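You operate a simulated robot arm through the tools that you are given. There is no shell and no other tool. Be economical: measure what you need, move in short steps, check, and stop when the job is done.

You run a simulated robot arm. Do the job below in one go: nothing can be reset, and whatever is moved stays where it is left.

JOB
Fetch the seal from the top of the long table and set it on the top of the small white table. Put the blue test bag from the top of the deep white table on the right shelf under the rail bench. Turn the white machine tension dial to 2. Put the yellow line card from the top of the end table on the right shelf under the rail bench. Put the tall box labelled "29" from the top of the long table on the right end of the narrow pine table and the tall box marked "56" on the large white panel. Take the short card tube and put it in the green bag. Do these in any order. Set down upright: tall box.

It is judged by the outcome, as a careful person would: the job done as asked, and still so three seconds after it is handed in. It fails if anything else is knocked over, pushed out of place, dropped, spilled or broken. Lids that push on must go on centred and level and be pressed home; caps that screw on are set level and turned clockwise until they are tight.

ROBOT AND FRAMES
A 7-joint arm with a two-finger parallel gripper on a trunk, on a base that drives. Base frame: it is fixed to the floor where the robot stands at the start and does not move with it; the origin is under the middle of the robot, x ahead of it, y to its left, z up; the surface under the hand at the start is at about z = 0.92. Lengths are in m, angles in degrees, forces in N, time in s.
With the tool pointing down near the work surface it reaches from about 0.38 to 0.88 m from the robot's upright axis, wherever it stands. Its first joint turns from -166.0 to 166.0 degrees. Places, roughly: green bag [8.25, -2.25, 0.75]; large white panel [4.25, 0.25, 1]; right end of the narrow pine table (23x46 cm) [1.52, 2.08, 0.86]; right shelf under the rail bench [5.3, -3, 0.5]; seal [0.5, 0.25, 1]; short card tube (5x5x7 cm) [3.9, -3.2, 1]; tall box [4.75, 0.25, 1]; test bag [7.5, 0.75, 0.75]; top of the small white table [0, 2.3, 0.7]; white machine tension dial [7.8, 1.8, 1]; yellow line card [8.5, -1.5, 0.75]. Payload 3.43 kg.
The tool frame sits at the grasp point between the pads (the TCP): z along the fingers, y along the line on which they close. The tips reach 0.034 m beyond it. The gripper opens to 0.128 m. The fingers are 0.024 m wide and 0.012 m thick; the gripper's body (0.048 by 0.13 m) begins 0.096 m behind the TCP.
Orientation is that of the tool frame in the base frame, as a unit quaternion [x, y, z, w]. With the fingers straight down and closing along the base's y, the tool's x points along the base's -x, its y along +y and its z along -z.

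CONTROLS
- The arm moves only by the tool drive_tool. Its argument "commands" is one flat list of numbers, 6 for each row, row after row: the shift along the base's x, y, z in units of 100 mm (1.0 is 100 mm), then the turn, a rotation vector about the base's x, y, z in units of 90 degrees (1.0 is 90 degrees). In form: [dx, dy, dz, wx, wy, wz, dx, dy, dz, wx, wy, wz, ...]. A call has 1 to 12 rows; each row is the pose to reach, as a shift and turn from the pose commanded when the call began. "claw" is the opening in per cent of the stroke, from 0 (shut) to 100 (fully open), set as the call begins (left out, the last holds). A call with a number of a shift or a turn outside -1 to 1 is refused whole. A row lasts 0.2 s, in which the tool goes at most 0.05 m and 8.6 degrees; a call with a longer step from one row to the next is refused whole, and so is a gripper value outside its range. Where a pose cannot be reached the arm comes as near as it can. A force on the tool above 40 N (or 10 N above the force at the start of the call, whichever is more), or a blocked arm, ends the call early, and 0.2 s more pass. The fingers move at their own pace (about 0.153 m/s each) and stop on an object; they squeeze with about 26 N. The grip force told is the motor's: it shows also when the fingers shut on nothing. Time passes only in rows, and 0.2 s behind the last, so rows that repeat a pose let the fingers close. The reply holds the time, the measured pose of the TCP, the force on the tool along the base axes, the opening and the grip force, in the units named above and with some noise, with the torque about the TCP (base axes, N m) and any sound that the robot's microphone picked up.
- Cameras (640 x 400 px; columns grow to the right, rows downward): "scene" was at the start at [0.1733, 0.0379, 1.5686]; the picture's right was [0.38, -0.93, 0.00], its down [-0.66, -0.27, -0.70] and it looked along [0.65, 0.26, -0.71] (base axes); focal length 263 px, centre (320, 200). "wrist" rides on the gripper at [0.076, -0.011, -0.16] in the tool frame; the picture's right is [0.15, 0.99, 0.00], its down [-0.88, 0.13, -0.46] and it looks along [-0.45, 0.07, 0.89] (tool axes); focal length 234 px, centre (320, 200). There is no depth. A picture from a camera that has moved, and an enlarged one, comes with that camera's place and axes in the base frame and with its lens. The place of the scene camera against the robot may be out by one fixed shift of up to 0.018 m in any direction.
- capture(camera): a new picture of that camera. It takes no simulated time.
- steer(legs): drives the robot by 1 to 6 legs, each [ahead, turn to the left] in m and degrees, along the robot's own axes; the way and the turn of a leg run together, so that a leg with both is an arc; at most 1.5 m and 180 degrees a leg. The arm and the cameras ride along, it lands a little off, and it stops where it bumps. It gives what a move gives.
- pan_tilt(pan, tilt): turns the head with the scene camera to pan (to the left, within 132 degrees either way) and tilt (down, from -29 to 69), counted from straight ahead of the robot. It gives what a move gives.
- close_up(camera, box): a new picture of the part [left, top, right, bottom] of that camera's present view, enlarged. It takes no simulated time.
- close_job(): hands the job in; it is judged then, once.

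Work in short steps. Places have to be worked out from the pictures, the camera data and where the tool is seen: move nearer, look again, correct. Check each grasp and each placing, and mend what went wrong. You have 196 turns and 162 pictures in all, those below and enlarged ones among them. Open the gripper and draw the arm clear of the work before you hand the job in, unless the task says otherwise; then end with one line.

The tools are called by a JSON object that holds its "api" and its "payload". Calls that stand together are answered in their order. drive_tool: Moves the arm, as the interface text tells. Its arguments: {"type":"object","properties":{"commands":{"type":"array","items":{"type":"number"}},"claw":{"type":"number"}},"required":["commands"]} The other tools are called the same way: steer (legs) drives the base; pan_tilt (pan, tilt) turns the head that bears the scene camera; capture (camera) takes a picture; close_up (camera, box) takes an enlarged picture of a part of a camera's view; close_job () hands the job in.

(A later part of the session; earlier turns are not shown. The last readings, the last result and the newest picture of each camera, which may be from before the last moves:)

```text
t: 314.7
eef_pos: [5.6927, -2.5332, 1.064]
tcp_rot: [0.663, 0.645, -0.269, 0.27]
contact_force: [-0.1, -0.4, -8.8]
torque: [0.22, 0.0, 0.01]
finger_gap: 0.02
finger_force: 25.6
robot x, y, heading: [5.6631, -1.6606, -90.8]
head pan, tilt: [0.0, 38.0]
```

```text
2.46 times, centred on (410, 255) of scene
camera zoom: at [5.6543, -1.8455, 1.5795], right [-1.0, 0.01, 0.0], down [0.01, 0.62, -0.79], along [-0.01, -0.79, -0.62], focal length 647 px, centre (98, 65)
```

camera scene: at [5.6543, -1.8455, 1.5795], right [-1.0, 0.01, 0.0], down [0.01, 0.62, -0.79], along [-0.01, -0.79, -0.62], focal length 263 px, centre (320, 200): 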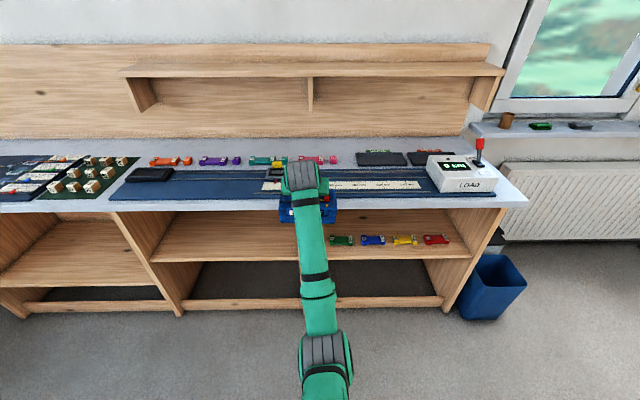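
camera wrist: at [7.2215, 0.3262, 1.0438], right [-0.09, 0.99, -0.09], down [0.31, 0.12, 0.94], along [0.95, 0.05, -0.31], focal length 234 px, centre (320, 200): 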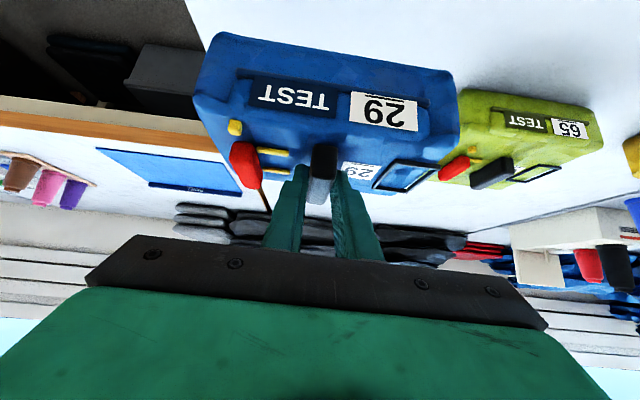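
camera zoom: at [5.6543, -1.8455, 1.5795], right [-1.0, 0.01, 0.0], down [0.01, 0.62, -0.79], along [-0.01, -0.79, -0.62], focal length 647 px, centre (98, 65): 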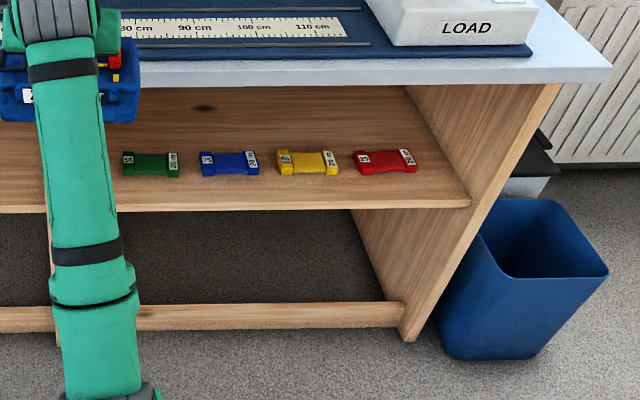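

The shelf top is ~0.545 high from y≈-2.70 back, clips at y≈-2.79, free space behind; the opening's top is ~0.88. I'll insert the bag behind the clips with the tool at ~65° tilt. First I back up 0.2 m, shift the arm right, tilt more and lower in front of the bench.

{"api": "steer", "payload": {"legs": [[-0.22, 0]]}}

{"api": "drive_tool", "payload": {"commands": [-0.3, 0, -0.2, -0.07, 0, 0, -0.6, 0, -0.4, -0.14, 0, 0, -0.9, 0, -0.6, -0.222, 0, 0, -0.9, 0, -1, -0.222, 0, 0]}}

{"api": "drive_tool", "payload": {"commands": [-0.3, 0, -0.3, 0, 0, 0, -0.6, 0, -0.6, 0, 0, 0, -0.9, 0, -0.9, 0, 0, 0, -0.9, 0, -1, 0, 0, 0]}}

{"api": "drive_tool", "payload": {"commands": [0, 0, -0.4, 0, 0, 0, 0, 0, -0.8, 0, 0, 0, 0, 0, -1, 0, 0, 0]}}

{"api": "capture", "payload": {"camera": "scene"}}

{"api": "capture", "payload": {"camera": "wrist"}}

```text
t: 316.4
eef_pos: [5.6942, -2.3116, 1.0644]
tcp_rot: [0.662, 0.645, -0.27, 0.271]
contact_force: [0.0, -0.1, -8.4]
torque: [0.21, -0.02, 0.02]
finger_gap: 0.0197
finger_force: 25.9
robot x, y, heading: [5.6694, -1.4398, -90.8]
head pan, tilt: [0.0, 38.0]
```

```text
t: 317.4
eef_pos: [5.6037, -2.3108, 0.9643]
tcp_rot: [0.605, 0.587, -0.378, 0.382]
contact_force: [-0.8, -0.1, -7.6]
torque: [0.36, -0.01, -0.04]
finger_gap: 0.0199
finger_force: 26.1
robot x, y, heading: [5.6654, -1.4376, -90.8]
head pan, tilt: [0.0, 38.0]
```

```text
t: 318.4
eef_pos: [5.5139, -2.3118, 0.8624]
tcp_rot: [0.607, 0.587, -0.378, 0.38]
contact_force: [-0.4, 0.3, -8.2]
torque: [0.39, -0.01, 0.0]
finger_gap: 0.0197
finger_force: 26.4
robot x, y, heading: [5.6682, -1.443, -90.8]
head pan, tilt: [0.0, 38.0]
```

```text
t: 319.2
eef_pos: [5.5133, -2.3122, 0.7653]
tcp_rot: [0.606, 0.588, -0.377, 0.381]
contact_force: [0.4, -0.7, -8.3]
torque: [0.41, -0.02, 0.03]
finger_gap: 0.0201
finger_force: 26.0
robot x, y, heading: [5.6666, -1.4374, -90.9]
head pan, tilt: [0.0, 38.0]
```

```text
43 pictures are left
camera scene: at [5.6572, -1.6233, 1.5796], right [-1.0, 0.01, 0.0], down [0.01, 0.62, -0.79], along [-0.01, -0.79, -0.62], focal length 263 px, centre (320, 200)
```

scene: 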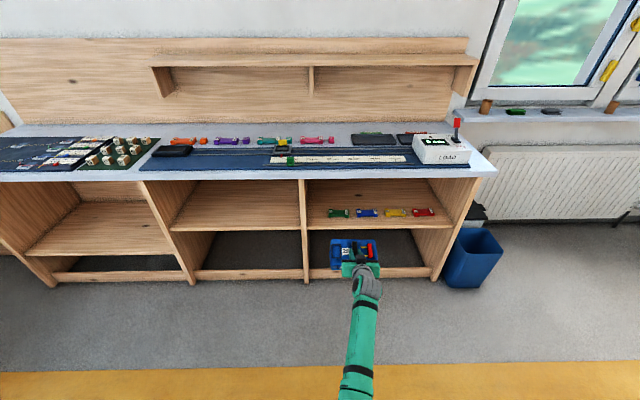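

```text
42 pictures are left
camera wrist: at [5.5055, -2.1358, 0.7643], right [0.99, 0.04, -0.12], down [0.11, 0.04, 0.99], along [0.05, -1.0, 0.03], focal length 234 px, centre (320, 200)
```

wrist: 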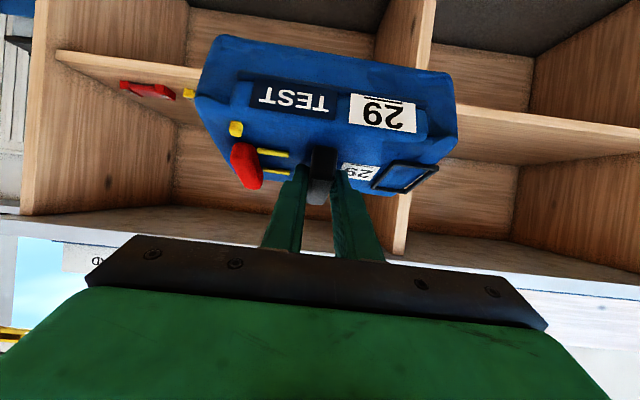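

Very good view: the bag faces the right bay. Shelf ≈0.54, opening top ≈0.89. I lower to TCP 0.722 and drive slowly in over the clips.

{"api": "drive_tool", "payload": {"commands": [0, 0, -0.3, 0, 0, 0, 0, 0, -0.43, 0, 0, 0]}}

{"api": "steer", "payload": {"legs": [[0.34, 0]]}}

{"api": "capture", "payload": {"camera": "wrist"}}

{"api": "capture", "payload": {"camera": "scene"}}

```text
t: 319.8
eef_pos: [5.514, -2.3117, 0.7206]
tcp_rot: [0.605, 0.588, -0.377, 0.381]
contact_force: [-0.5, -1.2, -8.8]
torque: [0.44, 0.0, 0.03]
finger_gap: 0.0198
finger_force: 26.4
robot x, y, heading: [5.6659, -1.4322, -91.0]
head pan, tilt: [0.0, 38.0]
```

```text
t: 322.0
eef_pos: [5.5057, -2.6512, 0.7208]
tcp_rot: [0.607, 0.587, -0.377, 0.38]
contact_force: [0.3, -0.2, -9.9]
torque: [0.41, -0.03, -0.02]
finger_gap: 0.0198
finger_force: 26.2
robot x, y, heading: [5.6586, -1.7773, -91.0]
head pan, tilt: [0.0, 38.0]
```

```text
41 pictures are left
camera wrist: at [5.4982, -2.4749, 0.721], right [0.99, 0.04, -0.12], down [0.11, 0.03, 0.99], along [0.04, -1.0, 0.03], focal length 234 px, centre (320, 200)
```

wrist: 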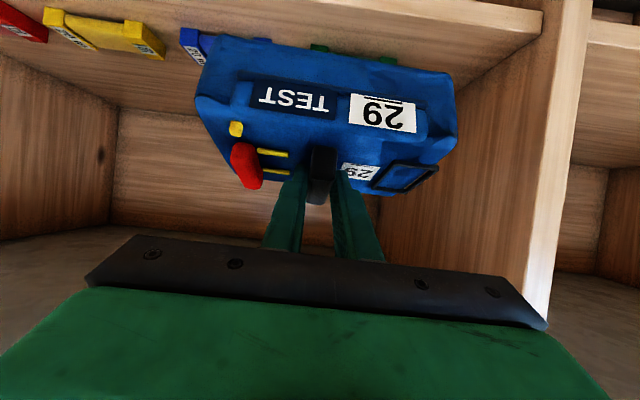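

```text
40 pictures are left
camera scene: at [5.6512, -1.9633, 1.5796], right [-1.0, 0.02, 0.0], down [0.01, 0.62, -0.79], along [-0.01, -0.79, -0.62], focal length 263 px, centre (320, 200)
```

scene: 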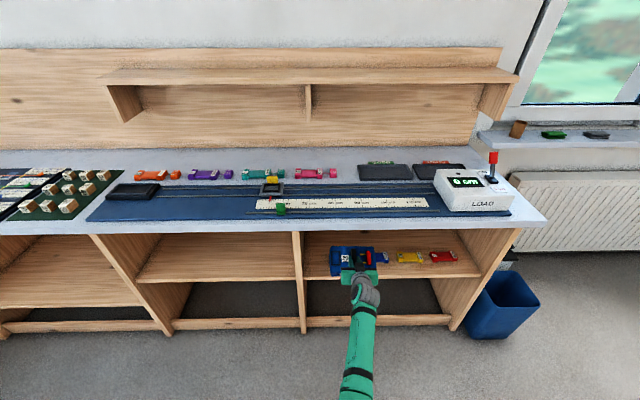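

Clearance over the clips is about 2–4 cm. I drive in 0.19 m more.

{"api": "steer", "payload": {"legs": [[0.19, 0]]}}

{"api": "capture", "payload": {"camera": "wrist"}}

{"api": "capture", "payload": {"camera": "scene"}}

```text
t: 323.5
eef_pos: [5.5026, -2.8397, 0.7204]
tcp_rot: [0.607, 0.587, -0.378, 0.38]
contact_force: [-0.2, 0.9, -8.4]
torque: [0.42, -0.03, 0.01]
finger_gap: 0.0195
finger_force: 25.9
robot x, y, heading: [5.6578, -1.9664, -90.7]
head pan, tilt: [0.0, 38.0]
```

```text
39 pictures are left
camera wrist: at [5.4951, -2.6634, 0.7209], right [0.99, 0.04, -0.11], down [0.11, 0.03, 0.99], along [0.04, -1.0, 0.03], focal length 234 px, centre (320, 200)
```

wrist: 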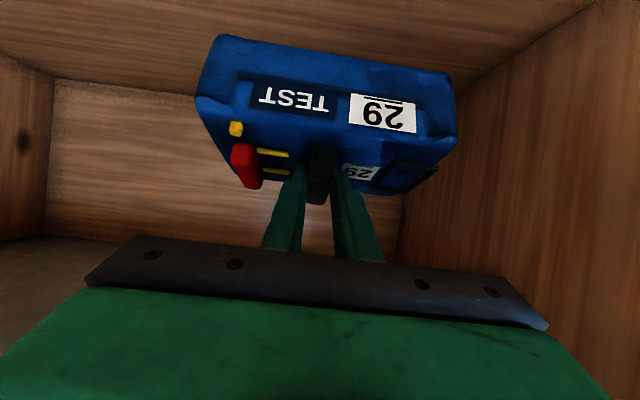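

```text
38 pictures are left
camera scene: at [5.6479, -2.1519, 1.5796], right [-1.0, 0.02, 0.0], down [0.01, 0.62, -0.79], along [-0.01, -0.79, -0.62], focal length 263 px, centre (320, 200)
```

scene: 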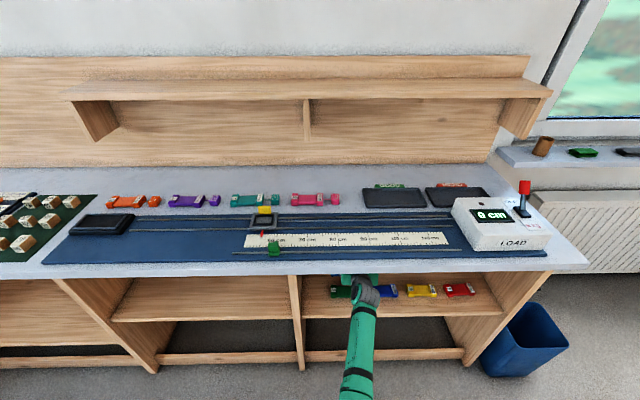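

In place behind the clips. I go 25 mm deeper, lower until the near edge touches, feeling for contact.

{"api": "drive_tool", "payload": {"commands": [0, -0.25, 0, 0, 0, 0, 0, -0.25, -0.2, 0, 0, 0, 0, -0.25, -0.4, 0, 0, 0]}}

{"api": "drive_tool", "payload": {"commands": [0, 0, -0.06, 0, 0, 0, 0, 0, -0.12, 0, 0, 0, 0, 0, -0.18, 0, 0, 0]}}

{"api": "capture", "payload": {"camera": "wrist"}}

```text
t: 324.3
eef_pos: [5.5028, -2.8655, 0.6815]
tcp_rot: [0.607, 0.587, -0.378, 0.38]
contact_force: [0.2, -0.6, -7.4]
torque: [0.38, 0.01, -0.01]
finger_gap: 0.0195
finger_force: 26.0
robot x, y, heading: [5.6565, -1.9632, -90.9]
head pan, tilt: [0.0, 38.0]
```

```text
t: 325.1
eef_pos: [5.5016, -2.8649, 0.6634]
tcp_rot: [0.607, 0.587, -0.377, 0.38]
contact_force: [1.2, 0.1, -8.3]
torque: [0.34, -0.01, -0.04]
finger_gap: 0.0194
finger_force: 26.2
robot x, y, heading: [5.6573, -1.9668, -91.2]
head pan, tilt: [0.0, 38.0]
```

```text
37 pictures are left
camera wrist: at [5.4947, -2.6885, 0.6627], right [0.99, 0.04, -0.11], down [0.11, 0.03, 0.99], along [0.04, -1.0, 0.03], focal length 234 px, centre (320, 200)
```

wrist: 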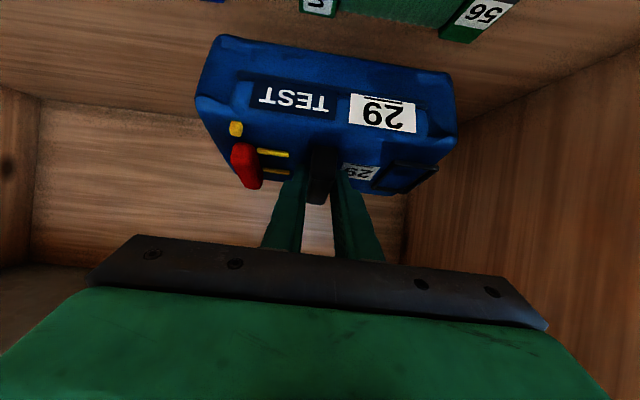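

No contact yet; I continue lowering.

{"api": "drive_tool", "payload": {"commands": [0, 0, -0.05, 0, 0, 0, 0, 0, -0.1, 0, 0, 0, 0, 0, -0.15, 0, 0, 0]}}

```text
t: 325.9
eef_pos: [5.503, -2.8649, 0.6478]
tcp_rot: [0.607, 0.587, -0.378, 0.38]
contact_force: [-0.3, 0.2, -8.1]
torque: [0.39, -0.03, -0.02]
finger_gap: 0.0202
finger_force: 25.9
robot x, y, heading: [5.6553, -1.9648, -91.0]
head pan, tilt: [0.0, 38.0]
```

{"api": "drive_tool", "payload": {"commands": [0, 0, -0.05, 0, 0, 0, 0, 0, -0.1, 0, 0, 0, 0, 0, -0.14, 0, 0, 0]}}

{"api": "close_up", "payload": {"camera": "wrist", "box": [180, 0, 580, 220]}}

```text
t: 326.7
eef_pos: [5.5043, -2.8662, 0.6364]
tcp_rot: [0.605, 0.587, -0.379, 0.381]
contact_force: [4.1, -1.1, 2.3]
torque: [0.21, 0.71, 0.15]
finger_gap: 0.02
finger_force: 25.8
robot x, y, heading: [5.6577, -1.9666, -91.1]
head pan, tilt: [0.0, 38.0]
```

```text
1.60 times, centred on (380, 110) of wrist
camera zoom: at [5.4955, -2.6896, 0.6359], right [0.99, 0.04, -0.12], down [0.12, 0.04, 0.99], along [0.05, -1.0, 0.03], focal length 375 px, centre (224, 344)
```

zoom: 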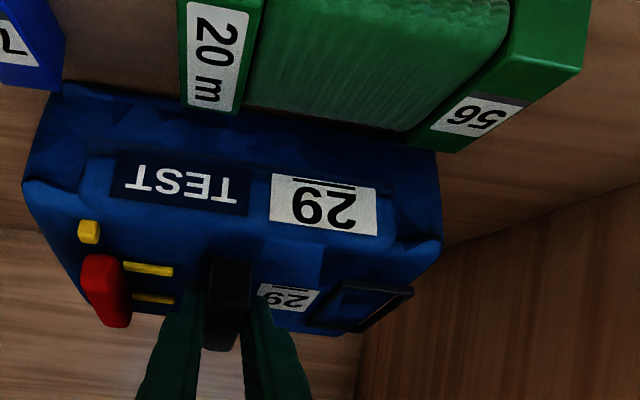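

Contact with the shelf at about z 0.512 (near edge). I now push forward 40 mm and down 15 mm so the bag levels out on the shelf.

{"api": "drive_tool", "payload": {"commands": [0, -0.1, -0.04, 0, 0, 0, 0, -0.2, -0.08, 0, 0, 0, 0, -0.3, -0.12, 0, 0, 0, 0, -0.4, -0.16, 0, 0, 0]}}

{"api": "close_up", "payload": {"camera": "wrist", "box": [180, 0, 580, 220]}}

```text
t: 327.7
eef_pos: [5.5036, -2.8851, 0.6297]
tcp_rot: [0.607, 0.588, -0.379, 0.377]
contact_force: [0.7, 1.6, -3.8]
torque: [0.58, 0.36, -0.17]
finger_gap: 0.0195
finger_force: 26.4
out of reach, approached as far as the arm can: row 1, 2, 3, 4
robot x, y, heading: [5.6511, -1.9664, -90.9]
head pan, tilt: [0.0, 38.0]
```

```text
1.60 times, centred on (380, 110) of wrist
camera zoom: at [5.4951, -2.7076, 0.6312], right [0.99, 0.04, -0.12], down [0.12, 0.03, 0.99], along [0.04, -1.0, 0.02], focal length 375 px, centre (224, 344)
```

zoom: 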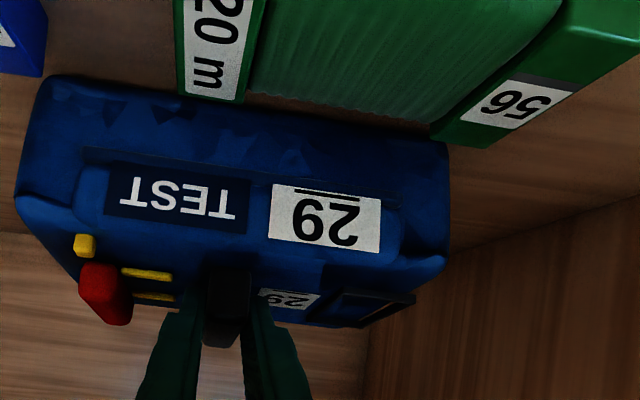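

The arm is at its reach limit; I drive the base 30 mm forward to continue the forward motion.

{"api": "steer", "payload": {"legs": [[0.04, 0]]}}

{"api": "drive_tool", "payload": {"commands": [0, 0, -0.05, 0, 0, 0, 0, 0, -0.1, 0, 0, 0]}}

{"api": "close_up", "payload": {"camera": "wrist", "box": [180, 0, 580, 220]}}

```text
t: 328.6
eef_pos: [5.5011, -2.9246, 0.6298]
tcp_rot: [0.606, 0.589, -0.379, 0.377]
contact_force: [-0.7, -1.0, -8.6]
torque: [0.39, -0.02, 0.0]
finger_gap: 0.0197
finger_force: 26.8
robot x, y, heading: [5.6586, -2.0131, -90.9]
head pan, tilt: [0.0, 38.0]
```

```text
t: 329.2
eef_pos: [5.5046, -2.9278, 0.6277]
tcp_rot: [0.606, 0.587, -0.381, 0.379]
contact_force: [-6.4, -7.9, 19.8]
torque: [-0.06, 0.68, 0.18]
finger_gap: 0.0201
finger_force: 26.4
out of reach, approached as far as the arm can: row 2
robot x, y, heading: [5.655, -2.0078, -91.1]
head pan, tilt: [0.0, 38.0]
```

```text
1.60 times, centred on (380, 110) of wrist
camera zoom: at [5.4968, -2.7512, 0.6272], right [0.99, 0.04, -0.12], down [0.12, 0.04, 0.99], along [0.04, -1.0, 0.03], focal length 375 px, centre (224, 344)
```

zoom: 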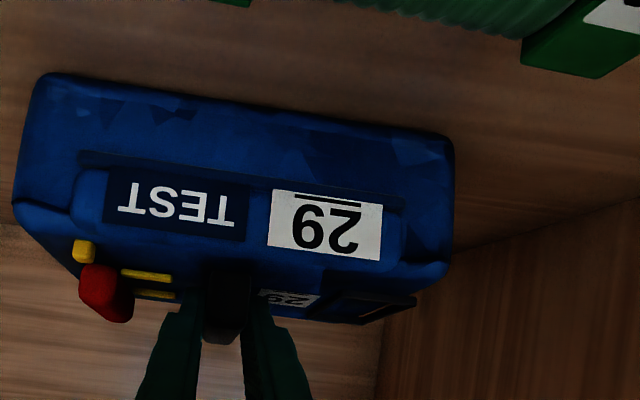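

Nearly level now (~6° left). I press a little more.

{"api": "drive_tool", "payload": {"commands": [0, 0.02, -0.06, 0, 0, 0, 0, 0.04, -0.12, 0, 0, 0, 0, 0.04, -0.12, 0, 0, 0]}}

{"api": "close_up", "payload": {"camera": "wrist", "box": [180, 0, 580, 220]}}

```text
t: 330.0
eef_pos: [5.5106, -2.9239, 0.6207]
tcp_rot: [0.606, 0.588, -0.379, 0.378]
contact_force: [4.8, -6.6, 22.8]
torque: [-0.97, 0.52, 0.5]
finger_gap: 0.0202
finger_force: 26.1
out of reach, approached as far as the arm can: row 1, 2, 3
robot x, y, heading: [5.6558, -2.0063, -90.8]
head pan, tilt: [0.0, 38.0]
```

```text
1.60 times, centred on (380, 110) of wrist
camera zoom: at [5.5032, -2.7469, 0.6209], right [0.99, 0.04, -0.12], down [0.12, 0.03, 0.99], along [0.05, -1.0, 0.03], focal length 375 px, centre (224, 344)
```

zoom: 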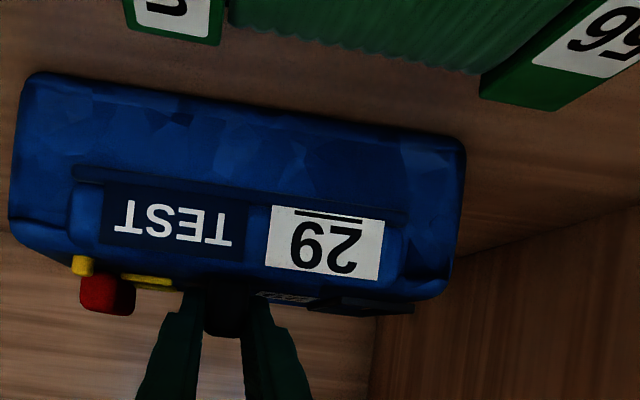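

The bag is flat on the shelf. I open and retreat back along the tool axis.

{"api": "drive_tool", "payload": {"commands": [0, 0, 0, 0, 0, 0, 0, 0, 0, 0, 0, 0], "claw": 36}}

{"api": "drive_tool", "payload": {"commands": [0, 0.15, 0.1, 0, 0, 0, 0, 0.45, 0.3, 0, 0, 0, 0, 0.8, 0.5, 0, 0, 0, 0, 1, 0.6, 0, 0, 0]}}

{"api": "capture", "payload": {"camera": "wrist"}}

```text
t: 330.6
eef_pos: [5.511, -2.9236, 0.6202]
tcp_rot: [0.606, 0.589, -0.379, 0.378]
contact_force: [10.3, -3.9, 26.5]
torque: [-0.71, 0.35, 0.44]
finger_gap: 0.0403
finger_force: 0.0
robot x, y, heading: [5.6579, -2.0077, -91.0]
head pan, tilt: [0.0, 38.0]
```

```text
t: 331.4
eef_pos: [5.514, -2.8854, 0.6213]
tcp_rot: [0.592, 0.605, -0.359, 0.393]
contact_force: [0.0, 1.4, 4.1]
torque: [-0.08, 0.14, -0.09]
finger_gap: 0.0462
finger_force: 0.3
out of reach, approached as far as the arm can: row 1, 2
robot x, y, heading: [5.6582, -2.0104, -91.1]
head pan, tilt: [0.0, 38.0]
stopped in row 3: the force on the tool passed its limit at 48 N (the readings are from after the stop); the commanded pose is now the measured one
```

```text
32 pictures are left
camera wrist: at [5.496, -2.7101, 0.6228], right [0.99, 0.1, -0.1], down [0.1, 0.03, 0.99], along [0.11, -0.99, 0.02], focal length 234 px, centre (320, 200)
```

wrist: 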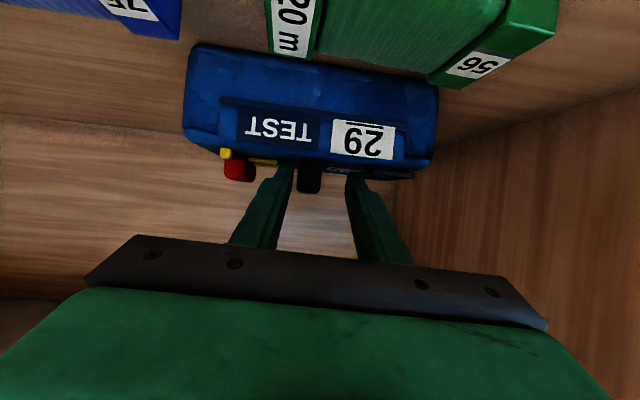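

Something caught while sliding back (the arm could not rise enough). I lift straight up first, then retreat.

{"api": "drive_tool", "payload": {"commands": [0, 0.05, 0.15, 0, 0, 0, 0, 0.1, 0.3, 0, 0, 0, 0, 0.15, 0.4, 0, 0, 0]}}

{"api": "close_up", "payload": {"camera": "wrist", "box": [100, 0, 580, 260]}}

```text
t: 332.2
eef_pos: [5.5134, -2.8705, 0.66]
tcp_rot: [0.593, 0.605, -0.359, 0.392]
contact_force: [0.3, 0.1, -0.6]
torque: [0.01, 0.01, 0.02]
finger_gap: 0.0461
finger_force: 0.0
robot x, y, heading: [5.6582, -2.0072, -90.9]
head pan, tilt: [0.0, 38.0]
```

```text
1.33 times, centred on (340, 130) of wrist
camera zoom: at [5.496, -2.6942, 0.6625], right [0.99, 0.1, -0.1], down [0.1, 0.03, 0.99], along [0.11, -0.99, 0.02], focal length 312 px, centre (293, 293)
```

zoom: 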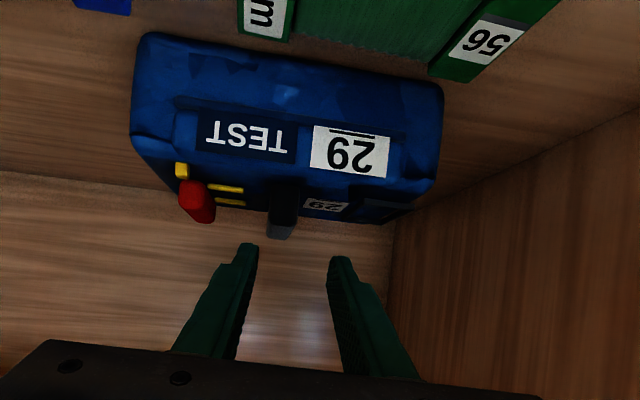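

Free of the bag. I back the base straight out and look at the shelf.

{"api": "steer", "payload": {"legs": [[-0.6, 0]]}}

{"api": "close_up", "payload": {"camera": "scene", "box": [280, 140, 520, 300]}}

{"api": "capture", "payload": {"camera": "wrist"}}

```text
t: 335.6
eef_pos: [5.5245, -2.269, 0.6607]
tcp_rot: [0.594, 0.604, -0.359, 0.391]
contact_force: [0.2, 0.1, 0.8]
torque: [0.0, -0.02, -0.02]
finger_gap: 0.0462
finger_force: 0.1
robot x, y, heading: [5.6637, -1.4135, -91.3]
head pan, tilt: [0.0, 38.0]
```

```text
2.50 times, centred on (400, 220) of scene
camera zoom: at [5.6579, -1.5918, 1.5796], right [-1.0, 0.02, 0.0], down [0.01, 0.62, -0.79], along [-0.02, -0.79, -0.62], focal length 657 px, centre (120, 150)
```

zoom: 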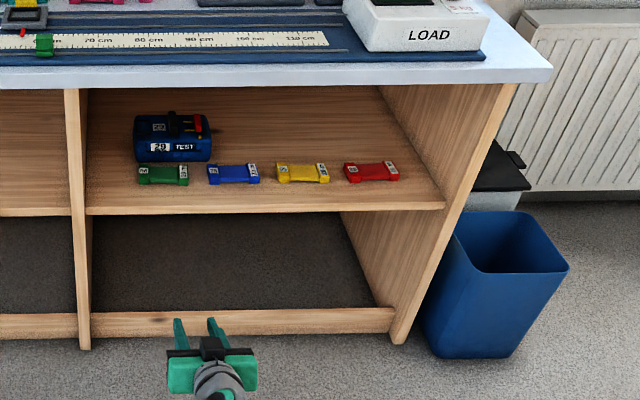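

```text
29 pictures are left
camera wrist: at [5.5058, -2.0938, 0.6623], right [0.99, 0.1, -0.1], down [0.1, 0.03, 0.99], along [0.1, -0.99, 0.02], focal length 234 px, centre (320, 200)
```

wrist: 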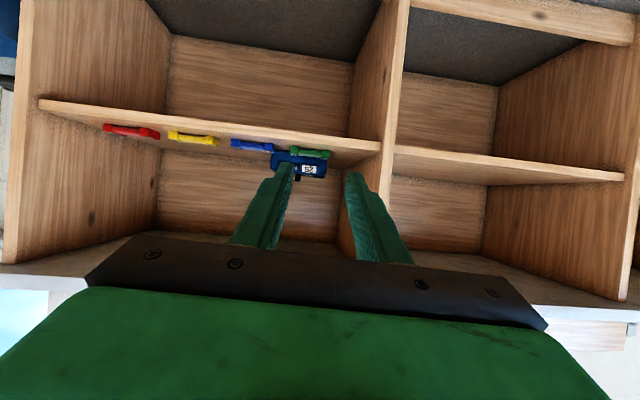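

Bag 29 lies flat behind the undisturbed clips. Now I raise the arm and turn the hand vertical again.

{"api": "drive_tool", "payload": {"commands": [0, 0, 0.4, 0, 0, 0, 0, 0, 0.8, 0, 0, 0, 0, 0, 1, 0, 0, 0]}}

{"api": "drive_tool", "payload": {"commands": [0, 0, 0.4, 0, 0, 0, 0, 0, 0.8, 0, 0, 0, 0, 0, 1, 0, 0, 0]}}

{"api": "drive_tool", "payload": {"commands": [0, 0, 0.4, 0, 0, 0, 0, 0, 0.8, 0, 0, 0, 0, 0, 1, 0, 0, 0]}}

{"api": "drive_tool", "payload": {"commands": [0, 0.1, 0.1, 0.08, 0.003, 0, 0, 0.2, 0.2, 0.16, 0.006, 0, 0, 0.3, 0.3, 0.24, 0.01, 0, 0, 0.4, 0.4, 0.32, 0.013, 0, 0, 0.5, 0.5, 0.4, 0.016, 0, 0, 0.6, 0.6, 0.48, 0.02, 0, 0, 0.7, 0.7, 0.56, 0.023, 0, 0, 0.8, 0.8, 0.64, 0.027, 0, 0, 0.9, 0.9, 0.713, 0.03, -0.009, 0, 0.9, 0.9, 0.713, 0.03, -0.009], "claw": 100}}

```text
t: 336.4
eef_pos: [5.5238, -2.2702, 0.7603]
tcp_rot: [0.593, 0.605, -0.359, 0.392]
contact_force: [0.3, 0.1, -0.3]
torque: [0.01, 0.01, 0.03]
finger_gap: 0.0458
finger_force: 0.0
robot x, y, heading: [5.6676, -1.406, -91.2]
head pan, tilt: [0.0, 38.0]
```

```text
t: 337.1
eef_pos: [5.5237, -2.2702, 0.8609]
tcp_rot: [0.594, 0.605, -0.358, 0.391]
contact_force: [-0.6, -0.4, 0.1]
torque: [0.03, 0.01, -0.01]
finger_gap: 0.046
finger_force: 0.1
robot x, y, heading: [5.6685, -1.4049, -91.0]
head pan, tilt: [0.0, 38.0]
```

```text
t: 337.9
eef_pos: [5.5242, -2.2691, 0.9612]
tcp_rot: [0.593, 0.604, -0.359, 0.392]
contact_force: [0.3, -0.5, -0.5]
torque: [0.02, 0.01, 0.0]
finger_gap: 0.0458
finger_force: 0.1
robot x, y, heading: [5.6683, -1.4105, -91.3]
head pan, tilt: [0.0, 38.0]
```

```text
t: 340.1
eef_pos: [5.5239, -2.1804, 1.0518]
tcp_rot: [0.707, 0.707, 0.002, 0.001]
contact_force: [0.6, -1.0, 0.2]
torque: [-0.01, 0.0, 0.0]
finger_gap: 0.128
finger_force: 0.1
robot x, y, heading: [5.6651, -1.4098, -91.3]
head pan, tilt: [0.0, 38.0]
```

Now the short card tube near [3.9, -3.2]. I drive there and look.

{"api": "steer", "payload": {"legs": [[0, -88.7], [1.4, 0], [0, 90], [0.3, 0]]}}

{"api": "pan_tilt", "payload": {"pan": 10, "tilt": 25}}

{"api": "capture", "payload": {"camera": "scene"}}

```text
t: 357.3
eef_pos: [4.1512, -2.5093, 1.0511]
tcp_rot: [0.696, 0.718, 0.001, 0.002]
contact_force: [-0.4, -0.1, -0.6]
torque: [0.01, 0.02, -0.01]
finger_gap: 0.1279
finger_force: 0.1
robot x, y, heading: [4.2747, -1.7358, -89.4]
head pan, tilt: [0.0, 38.0]
```

```text
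t: 358.1
eef_pos: [4.1513, -2.5092, 1.0503]
tcp_rot: [0.696, 0.718, 0.001, 0.002]
contact_force: [-0.6, -0.1, 0.7]
torque: [-0.03, -0.02, 0.03]
finger_gap: 0.1282
finger_force: 0.0
robot x, y, heading: [4.2723, -1.7343, -89.5]
head pan, tilt: [10.0, 25.0]
```

```text
28 pictures are left
camera scene: at [4.2829, -1.9219, 1.5999], right [-0.98, -0.18, 0.0], down [-0.08, 0.42, -0.91], along [0.16, -0.89, -0.42], focal length 263 px, centre (320, 200)
```

scene: 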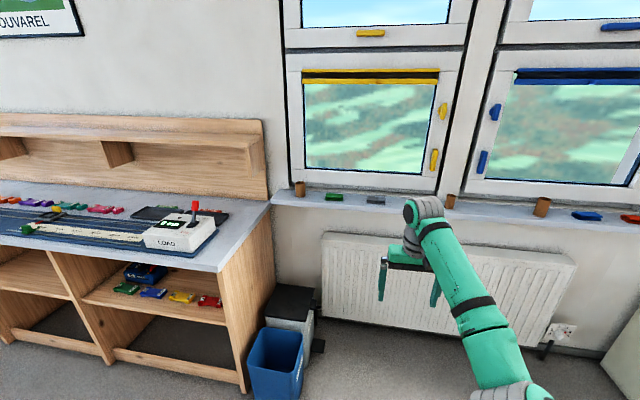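

Card tubes stand on the window sill. I zoom to compare them.

{"api": "close_up", "payload": {"camera": "scene", "box": [280, 165, 580, 235]}}

```text
2.13 times, centred on (430, 200) of scene
camera zoom: at [4.2829, -1.9219, 1.5999], right [-0.98, -0.18, 0.0], down [-0.08, 0.42, -0.91], along [0.16, -0.89, -0.42], focal length 560 px, centre (85, 200)
```

zoom: 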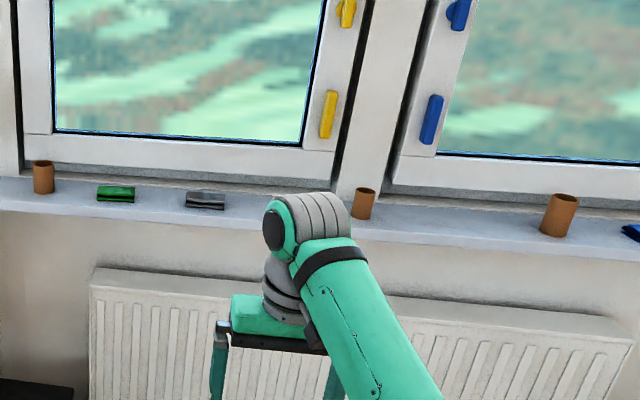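

The middle tube (≈5 cm wide, at ≈[3.86, -3.24]) is the short one by the given place. I raise the arm and drive to about [4.02, -2.42].

{"api": "drive_tool", "payload": {"commands": [0, 0.2, 0.4, 0, 0, 0, 0, 0.4, 0.8, 0, 0, 0, 0, 0.6, 1, 0, 0, 0]}}

{"api": "drive_tool", "payload": {"commands": [0, 0.2, 0.4, 0, 0, 0, 0, 0.4, 0.7, 0, 0, 0]}}

{"api": "steer", "payload": {"legs": [[0, -20], [0.74, 0], [0, 19.5]]}}

{"api": "pan_tilt", "payload": {"pan": 15, "tilt": 35}}

{"api": "capture", "payload": {"camera": "wrist"}}

{"api": "capture", "payload": {"camera": "scene"}}

```text
t: 358.9
eef_pos: [4.1523, -2.4485, 1.1512]
tcp_rot: [0.696, 0.718, 0.0, 0.001]
contact_force: [0.5, -0.1, 0.5]
torque: [0.01, -0.01, 0.01]
finger_gap: 0.1279
finger_force: 0.0
robot x, y, heading: [4.271, -1.7335, -89.8]
head pan, tilt: [10.0, 25.0]
```

```text
t: 359.5
eef_pos: [4.1522, -2.4086, 1.2197]
tcp_rot: [0.695, 0.719, 0.002, 0.0]
contact_force: [0.3, -1.0, 0.2]
torque: [0.08, 0.01, 0.01]
finger_gap: 0.1278
finger_force: 0.1
robot x, y, heading: [4.2716, -1.7371, -89.5]
head pan, tilt: [10.0, 25.0]
```

```text
t: 365.9
eef_pos: [3.8979, -3.1083, 1.2207]
tcp_rot: [0.698, 0.716, 0.001, 0.001]
contact_force: [-0.4, -0.6, 0.0]
torque: [-0.02, 0.01, 0.03]
finger_gap: 0.1281
finger_force: 0.1
robot x, y, heading: [4.0226, -2.4324, -89.8]
head pan, tilt: [10.0, 25.0]
```

```text
t: 366.6
eef_pos: [3.8989, -3.1084, 1.22]
tcp_rot: [0.699, 0.715, 0.001, 0.001]
contact_force: [-0.1, 0.2, -0.1]
torque: [0.01, -0.01, -0.01]
finger_gap: 0.128
finger_force: 0.0
robot x, y, heading: [4.0202, -2.4318, -89.5]
head pan, tilt: [15.0, 35.0]
```

```text
26 pictures are left
camera wrist: at [3.8848, -3.0327, 1.3809], right [0.99, 0.17, 0.0], down [0.15, -0.88, 0.46], along [0.08, -0.45, -0.89], focal length 234 px, centre (320, 200)
```

wrist: 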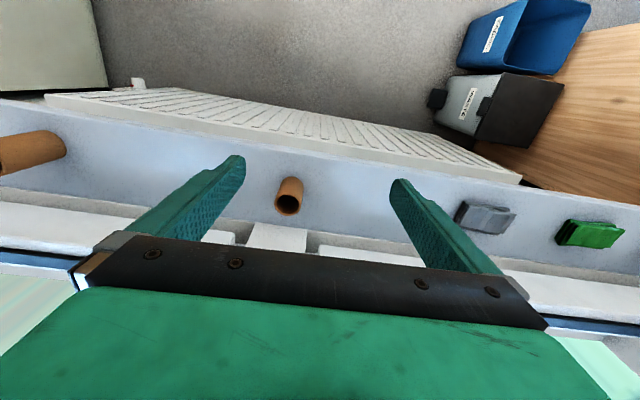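

```text
25 pictures are left
camera scene: at [4.0395, -2.6156, 1.5843], right [-0.96, -0.26, 0.0], down [-0.15, 0.55, -0.82], along [0.22, -0.79, -0.57], focal length 263 px, centre (320, 200)
```

scene: 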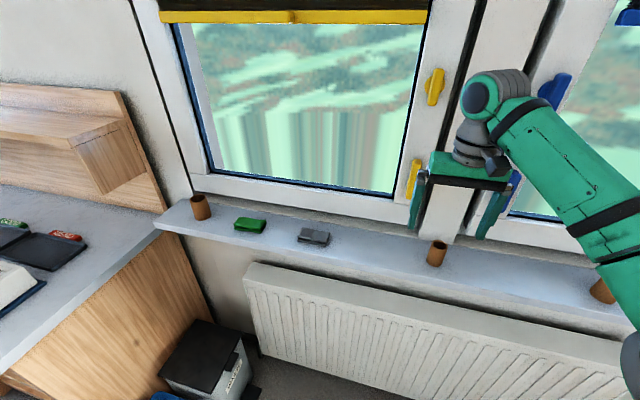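

Tube is at about [3.866, -3.206], sill ≈0.99, top ≈1.06. I centre over it and lower.

{"api": "drive_tool", "payload": {"commands": [-0.15, -0.4, 0, 0, 0, 0, -0.33, -0.8, 0, 0, 0, 0, -0.33, -0.98, 0, 0, 0, 0, -0.33, -0.98, -0.4, 0, 0, 0, -0.33, -0.98, -0.7, 0, 0, 0], "claw": 75}}

{"api": "capture", "payload": {"camera": "wrist"}}

```text
t: 367.8
eef_pos: [3.8656, -3.2052, 1.1494]
tcp_rot: [0.699, 0.716, 0.001, 0.002]
contact_force: [-0.3, 0.2, 0.3]
torque: [0.0, 0.0, 0.0]
finger_gap: 0.0962
finger_force: 0.0
robot x, y, heading: [4.0216, -2.4329, -89.9]
head pan, tilt: [15.0, 35.0]
```

```text
24 pictures are left
camera wrist: at [3.8519, -3.1303, 1.3101], right [0.99, 0.17, 0.0], down [0.15, -0.88, 0.46], along [0.08, -0.45, -0.89], focal length 234 px, centre (320, 200)
```

wrist: 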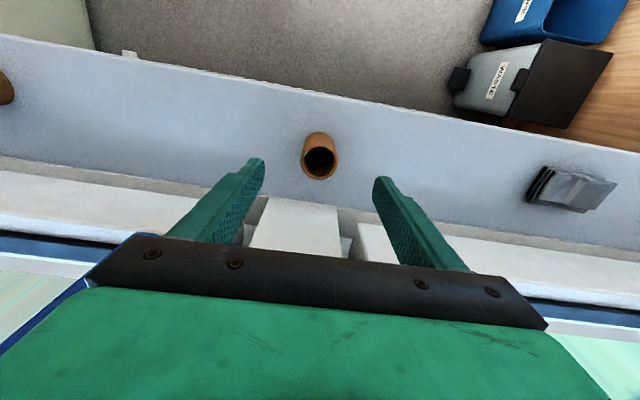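

Centred. I lower 100 mm, close, and lift.

{"api": "drive_tool", "payload": {"commands": [0, -0.05, -0.35, 0, 0, 0, 0, -0.05, -0.7, 0, 0, 0, 0, -0.05, -1, 0, 0, 0]}}

{"api": "drive_tool", "payload": {"commands": [0, 0, 0, 0, 0, 0, 0, 0, 0, 0, 0, 0, 0, 0, 0, 0, 0, 0], "claw": 0}}

{"api": "drive_tool", "payload": {"commands": [0, 0, 0.4, 0, 0, 0, 0, 0, 0.8, 0, 0, 0, 0, 0.2, 1, 0, 0, 0]}}

{"api": "drive_tool", "payload": {"commands": [0, 0.2, 0.4, 0, 0, 0, 0, 0.5, 0.7, 0, 0, 0, 0, 0.9, 0.8, 0, 0, 0]}}

{"api": "close_up", "payload": {"camera": "wrist", "box": [200, 100, 440, 260]}}

```text
t: 368.6
eef_pos: [3.8647, -3.2109, 1.0506]
tcp_rot: [0.699, 0.715, 0.001, 0.002]
contact_force: [-0.7, -1.4, 0.1]
torque: [-0.04, 0.01, 0.01]
finger_gap: 0.0959
finger_force: 0.1
robot x, y, heading: [4.0217, -2.4335, -89.8]
head pan, tilt: [15.0, 35.0]
```

```text
t: 369.4
eef_pos: [3.8654, -3.2109, 1.0506]
tcp_rot: [0.698, 0.716, 0.001, 0.002]
contact_force: [0.1, -0.5, 0.7]
torque: [-0.01, 0.0, -0.01]
finger_gap: 0.0393
finger_force: 25.9
robot x, y, heading: [4.0229, -2.4361, -89.9]
head pan, tilt: [15.0, 35.0]
```

```text
t: 370.2
eef_pos: [3.8669, -3.1914, 1.1506]
tcp_rot: [0.698, 0.716, 0.001, 0.001]
contact_force: [-0.5, -1.0, -1.4]
torque: [0.02, 0.0, 0.03]
finger_gap: 0.0395
finger_force: 26.2
robot x, y, heading: [4.0252, -2.4319, -89.4]
head pan, tilt: [15.0, 35.0]
```

```text
t: 371.0
eef_pos: [3.8661, -3.1021, 1.2304]
tcp_rot: [0.698, 0.716, 0.001, 0.001]
contact_force: [1.7, 0.0, -0.7]
torque: [0.07, 0.03, 0.01]
finger_gap: 0.0393
finger_force: 25.9
robot x, y, heading: [4.0215, -2.434, -89.7]
head pan, tilt: [15.0, 35.0]
```

```text
2.50 times, centred on (320, 180) of wrist
camera zoom: at [3.8522, -3.0266, 1.3912], right [0.98, 0.17, 0.0], down [0.15, -0.88, 0.46], along [0.08, -0.45, -0.89], focal length 585 px, centre (320, 250)
```

zoom: 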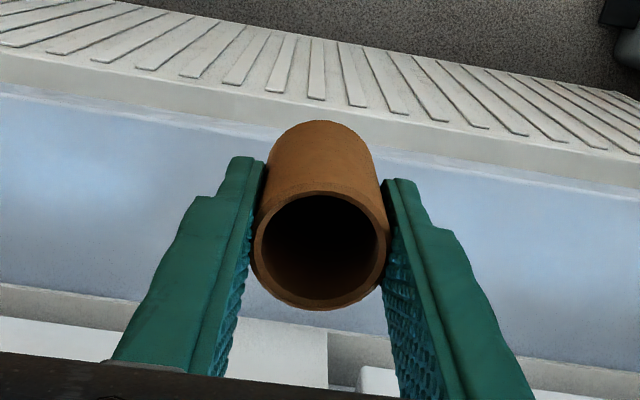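

Held (≈4 cm wide, 7 cm tall: the shortest of the three). Now I drive to the end table with the green bag.

{"api": "steer", "payload": {"legs": [[-0.4, 0], [0, 89.8], [1.5, 0], [1.5, 0]]}}

{"api": "pan_tilt", "payload": {"pan": 5, "tilt": 28}}

{"api": "capture", "payload": {"camera": "scene"}}

```text
t: 391.9
eef_pos: [7.6941, -2.1899, 1.2314]
tcp_rot: [-0.011, 1.0, 0.001, 0.0]
contact_force: [0.8, -0.1, 0.4]
torque: [0.0, 0.02, 0.02]
finger_gap: 0.0395
finger_force: 26.4
robot x, y, heading: [7.0268, -2.0306, -0.1]
head pan, tilt: [15.0, 35.0]
```

```text
t: 392.6
eef_pos: [7.6954, -2.1902, 1.2315]
tcp_rot: [-0.011, 1.0, 0.001, -0.001]
contact_force: [0.6, 0.0, -0.3]
torque: [-0.02, 0.01, 0.03]
finger_gap: 0.0394
finger_force: 26.3
robot x, y, heading: [7.0285, -2.0294, -0.4]
head pan, tilt: [5.0, 28.0]
```

```text
22 pictures are left
camera scene: at [7.2165, -2.0154, 1.5951], right [0.09, -1.0, 0.0], down [-0.47, -0.04, -0.88], along [0.88, 0.08, -0.47], focal length 263 px, centre (320, 200)
```

scene: 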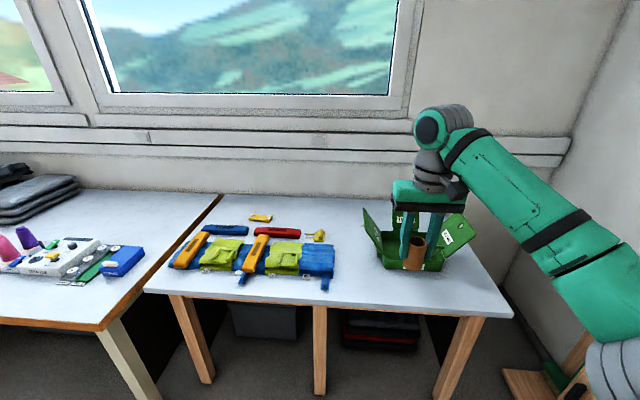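

I zoom on the end table's items.

{"api": "close_up", "payload": {"camera": "scene", "box": [160, 195, 480, 300]}}

{"api": "capture", "payload": {"camera": "wrist"}}

```text
2.00 times, centred on (320, 248) of scene
camera zoom: at [7.2165, -2.0154, 1.5951], right [0.09, -1.0, 0.0], down [-0.47, -0.04, -0.88], along [0.88, 0.08, -0.47], focal length 526 px, centre (320, 105)
```

zoom: 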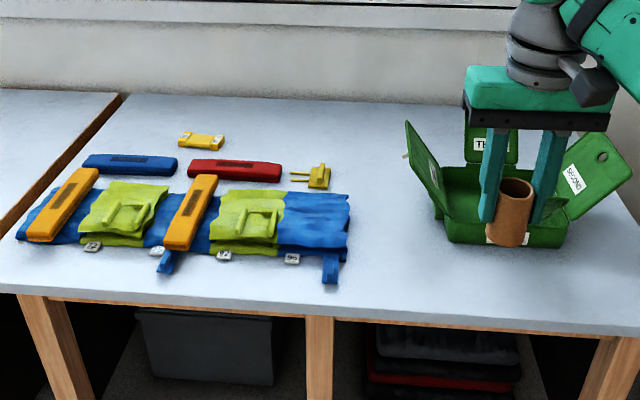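

```text
20 pictures are left
camera wrist: at [7.6189, -2.2047, 1.3914], right [-0.17, 0.99, 0.0], down [0.88, 0.15, 0.46], along [0.45, 0.08, -0.89], focal length 234 px, centre (320, 200)
```

wrist: 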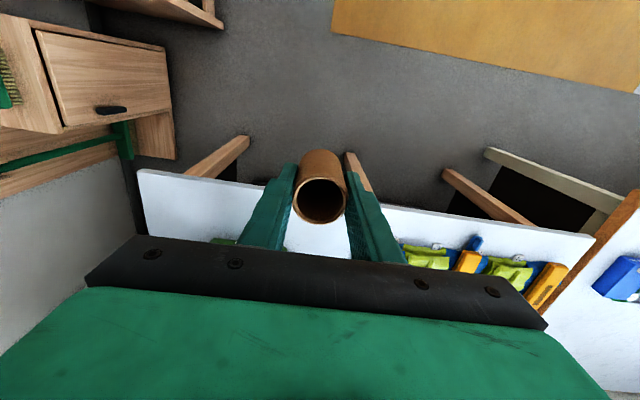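

The yellow line card (dog-bone) is at about [8.495, -1.548]; the green open bag is around [8.24, -2.34]. I drive 0.47 m nearer to bring the tube over the bag and look down.

{"api": "steer", "payload": {"legs": [[0.47, 0]]}}

{"api": "drive_tool", "payload": {"commands": [0, -0.3, 0, 0, 0, 0, 0, -0.7, 0, 0, 0, 0, 0, -1, 0, 0, 0, 0]}}

{"api": "capture", "payload": {"camera": "wrist"}}

{"api": "capture", "payload": {"camera": "scene"}}

```text
t: 395.4
eef_pos: [8.1647, -2.1915, 1.2301]
tcp_rot: [-0.011, 1.0, 0.002, 0.0]
contact_force: [-1.0, 0.4, -0.7]
torque: [-0.04, 0.01, 0.04]
finger_gap: 0.0392
finger_force: 25.8
robot x, y, heading: [7.4975, -2.033, -0.1]
head pan, tilt: [5.0, 28.0]
```

```text
t: 396.2
eef_pos: [8.1655, -2.2911, 1.2305]
tcp_rot: [-0.011, 1.0, 0.001, 0.001]
contact_force: [0.6, 0.1, -1.5]
torque: [-0.02, -0.02, 0.02]
finger_gap: 0.0392
finger_force: 26.2
robot x, y, heading: [7.4977, -2.0336, -0.1]
head pan, tilt: [5.0, 28.0]
```

```text
19 pictures are left
camera wrist: at [8.09, -2.3045, 1.3907], right [-0.17, 0.99, 0.0], down [0.88, 0.15, 0.46], along [0.45, 0.08, -0.89], focal length 234 px, centre (320, 200)
```

wrist: 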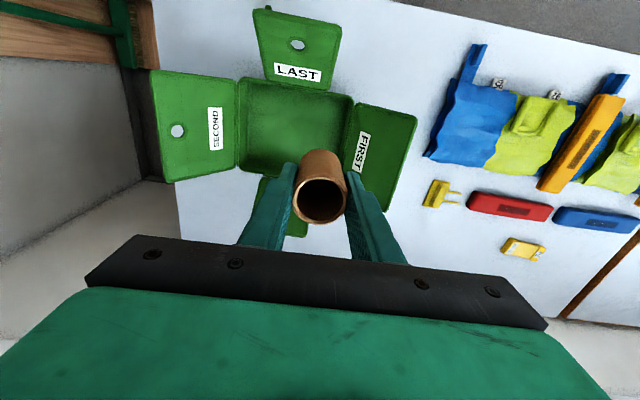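

```text
18 pictures are left
camera scene: at [7.6877, -2.0153, 1.5952], right [0.09, -1.0, 0.0], down [-0.47, -0.04, -0.88], along [0.88, 0.08, -0.47], focal length 263 px, centre (320, 200)
```

scene: 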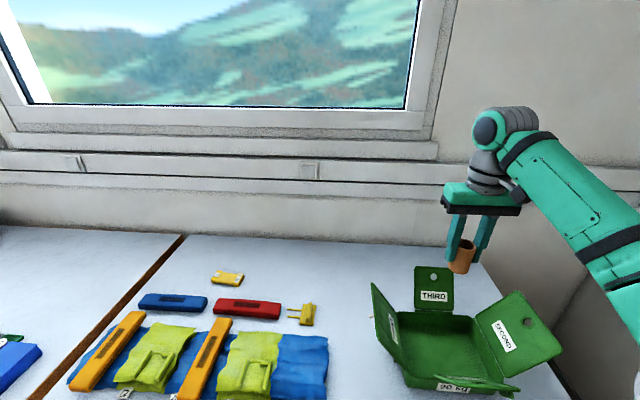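

Box centre is about [8.215, -2.35], flaps all open outward. I move over the centre and lower.

{"api": "drive_tool", "payload": {"commands": [0.25, -0.3, 0, 0, 0, 0, 0.5, -0.59, 0, 0, 0, 0, 0.5, -0.59, -0.4, 0, 0, 0, 0.5, -0.59, -0.8, 0, 0, 0, 0.5, -0.59, -1, 0, 0, 0]}}

{"api": "drive_tool", "payload": {"commands": [0, 0, -0.4, 0, 0, 0, 0, 0, -0.8, 0, 0, 0, 0, 0, -1, 0, 0, 0]}}

{"api": "capture", "payload": {"camera": "wrist"}}

{"api": "close_up", "payload": {"camera": "scene", "box": [340, 200, 600, 400]}}

```text
t: 397.4
eef_pos: [8.2165, -2.351, 1.1308]
tcp_rot: [-0.01, 1.0, 0.001, -0.001]
contact_force: [-1.0, -0.3, -0.7]
torque: [0.0, -0.04, 0.02]
finger_gap: 0.0395
finger_force: 25.5
robot x, y, heading: [7.5005, -2.0297, -0.3]
head pan, tilt: [5.0, 28.0]
```

```text
t: 398.2
eef_pos: [8.2169, -2.3487, 1.0297]
tcp_rot: [-0.011, 1.0, 0.001, 0.001]
contact_force: [0.0, -0.2, -0.6]
torque: [0.02, 0.0, 0.01]
finger_gap: 0.0395
finger_force: 26.3
robot x, y, heading: [7.5, -2.0315, 0.3]
head pan, tilt: [5.0, 28.0]
```

```text
17 pictures are left
camera wrist: at [8.1404, -2.3628, 1.1903], right [-0.17, 0.99, 0.0], down [0.88, 0.15, 0.46], along [0.45, 0.08, -0.89], focal length 234 px, centre (320, 200)
```

wrist: 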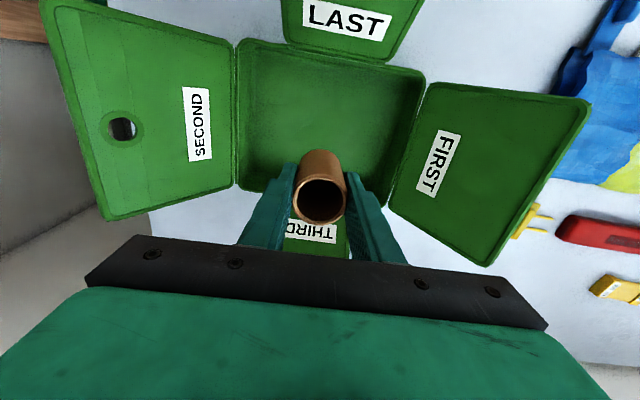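

```text
2.00 times, centred on (470, 300) of scene
camera zoom: at [7.6876, -2.0155, 1.5952], right [0.09, -1.0, 0.0], down [-0.47, -0.04, -0.88], along [0.88, 0.08, -0.47], focal length 526 px, centre (20, 0)
```

zoom: 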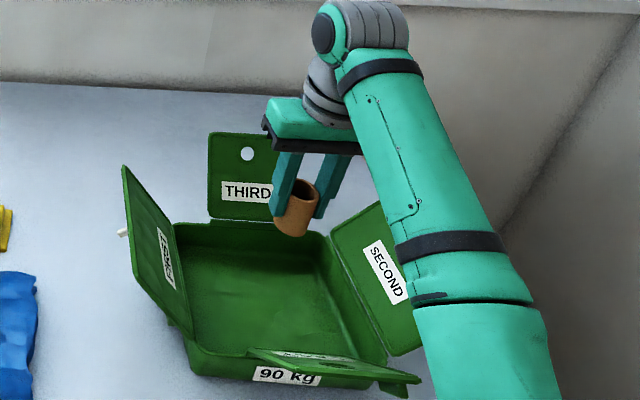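

Well centred. I lower into the box until the tube touches the bottom.

{"api": "drive_tool", "payload": {"commands": [-0.05, 0.03, -0.4, 0, 0, 0, -0.05, 0.03, -0.8, 0, 0, 0, -0.05, 0.03, -1, 0, 0, 0]}}

{"api": "drive_tool", "payload": {"commands": [0, 0, -0.3, 0, 0, 0, 0, 0, -0.6, 0, 0, 0, 0, 0, -0.7, 0, 0, 0]}}

{"api": "drive_tool", "payload": {"commands": [0, 0, -0.08, 0, 0, 0, 0, 0, -0.16, 0, 0, 0, 0, 0, -0.24, 0, 0, 0]}}

```text
t: 399.0
eef_pos: [8.2105, -2.3466, 0.931]
tcp_rot: [-0.011, 1.0, 0.001, 0.0]
contact_force: [-0.3, 0.3, -0.9]
torque: [0.02, -0.01, 0.01]
finger_gap: 0.0396
finger_force: 25.6
robot x, y, heading: [7.4988, -2.0289, -0.1]
head pan, tilt: [5.0, 28.0]
```

```text
t: 399.8
eef_pos: [8.2103, -2.3469, 0.8608]
tcp_rot: [-0.01, 1.0, 0.002, 0.0]
contact_force: [1.0, -0.5, -0.1]
torque: [0.05, 0.0, -0.01]
finger_gap: 0.0393
finger_force: 26.4
robot x, y, heading: [7.5007, -2.0295, -0.1]
head pan, tilt: [5.0, 28.0]
```

```text
t: 400.6
eef_pos: [8.2109, -2.3492, 0.8418]
tcp_rot: [-0.009, 1.0, 0.001, 0.003]
contact_force: [-0.5, 0.0, 0.1]
torque: [-0.01, 0.0, 0.03]
finger_gap: 0.0393
finger_force: 26.1
robot x, y, heading: [7.4962, -2.031, 0.3]
head pan, tilt: [5.0, 28.0]
```

{"api": "drive_tool", "payload": {"commands": [0, 0, -0.05, 0, 0, 0, 0, 0, -0.08, 0, 0, 0]}}

{"api": "close_up", "payload": {"camera": "scene", "box": [340, 200, 600, 400]}}

```text
t: 401.2
eef_pos: [8.2123, -2.3526, 0.8409]
tcp_rot: [-0.008, 1.0, -0.003, 0.008]
contact_force: [-2.8, -2.3, 15.6]
torque: [-0.06, 0.4, 0.01]
finger_gap: 0.0393
finger_force: 25.9
robot x, y, heading: [7.4965, -2.0312, 0.2]
head pan, tilt: [5.0, 28.0]
```

```text
2.00 times, centred on (470, 300) of scene
camera zoom: at [7.6828, -2.0152, 1.5958], right [0.09, -1.0, 0.0], down [-0.46, -0.04, -0.88], along [0.88, 0.08, -0.47], focal length 526 px, centre (20, 0)
```

zoom: 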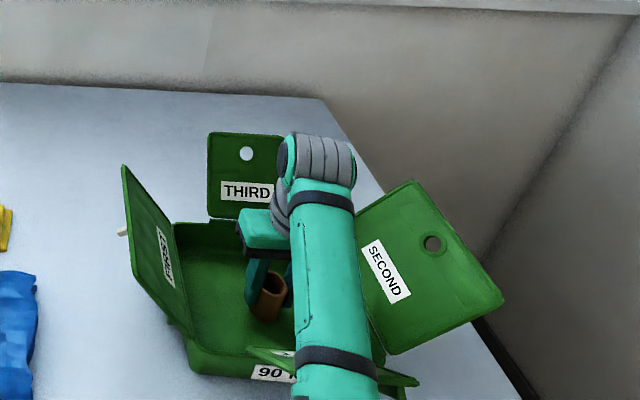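

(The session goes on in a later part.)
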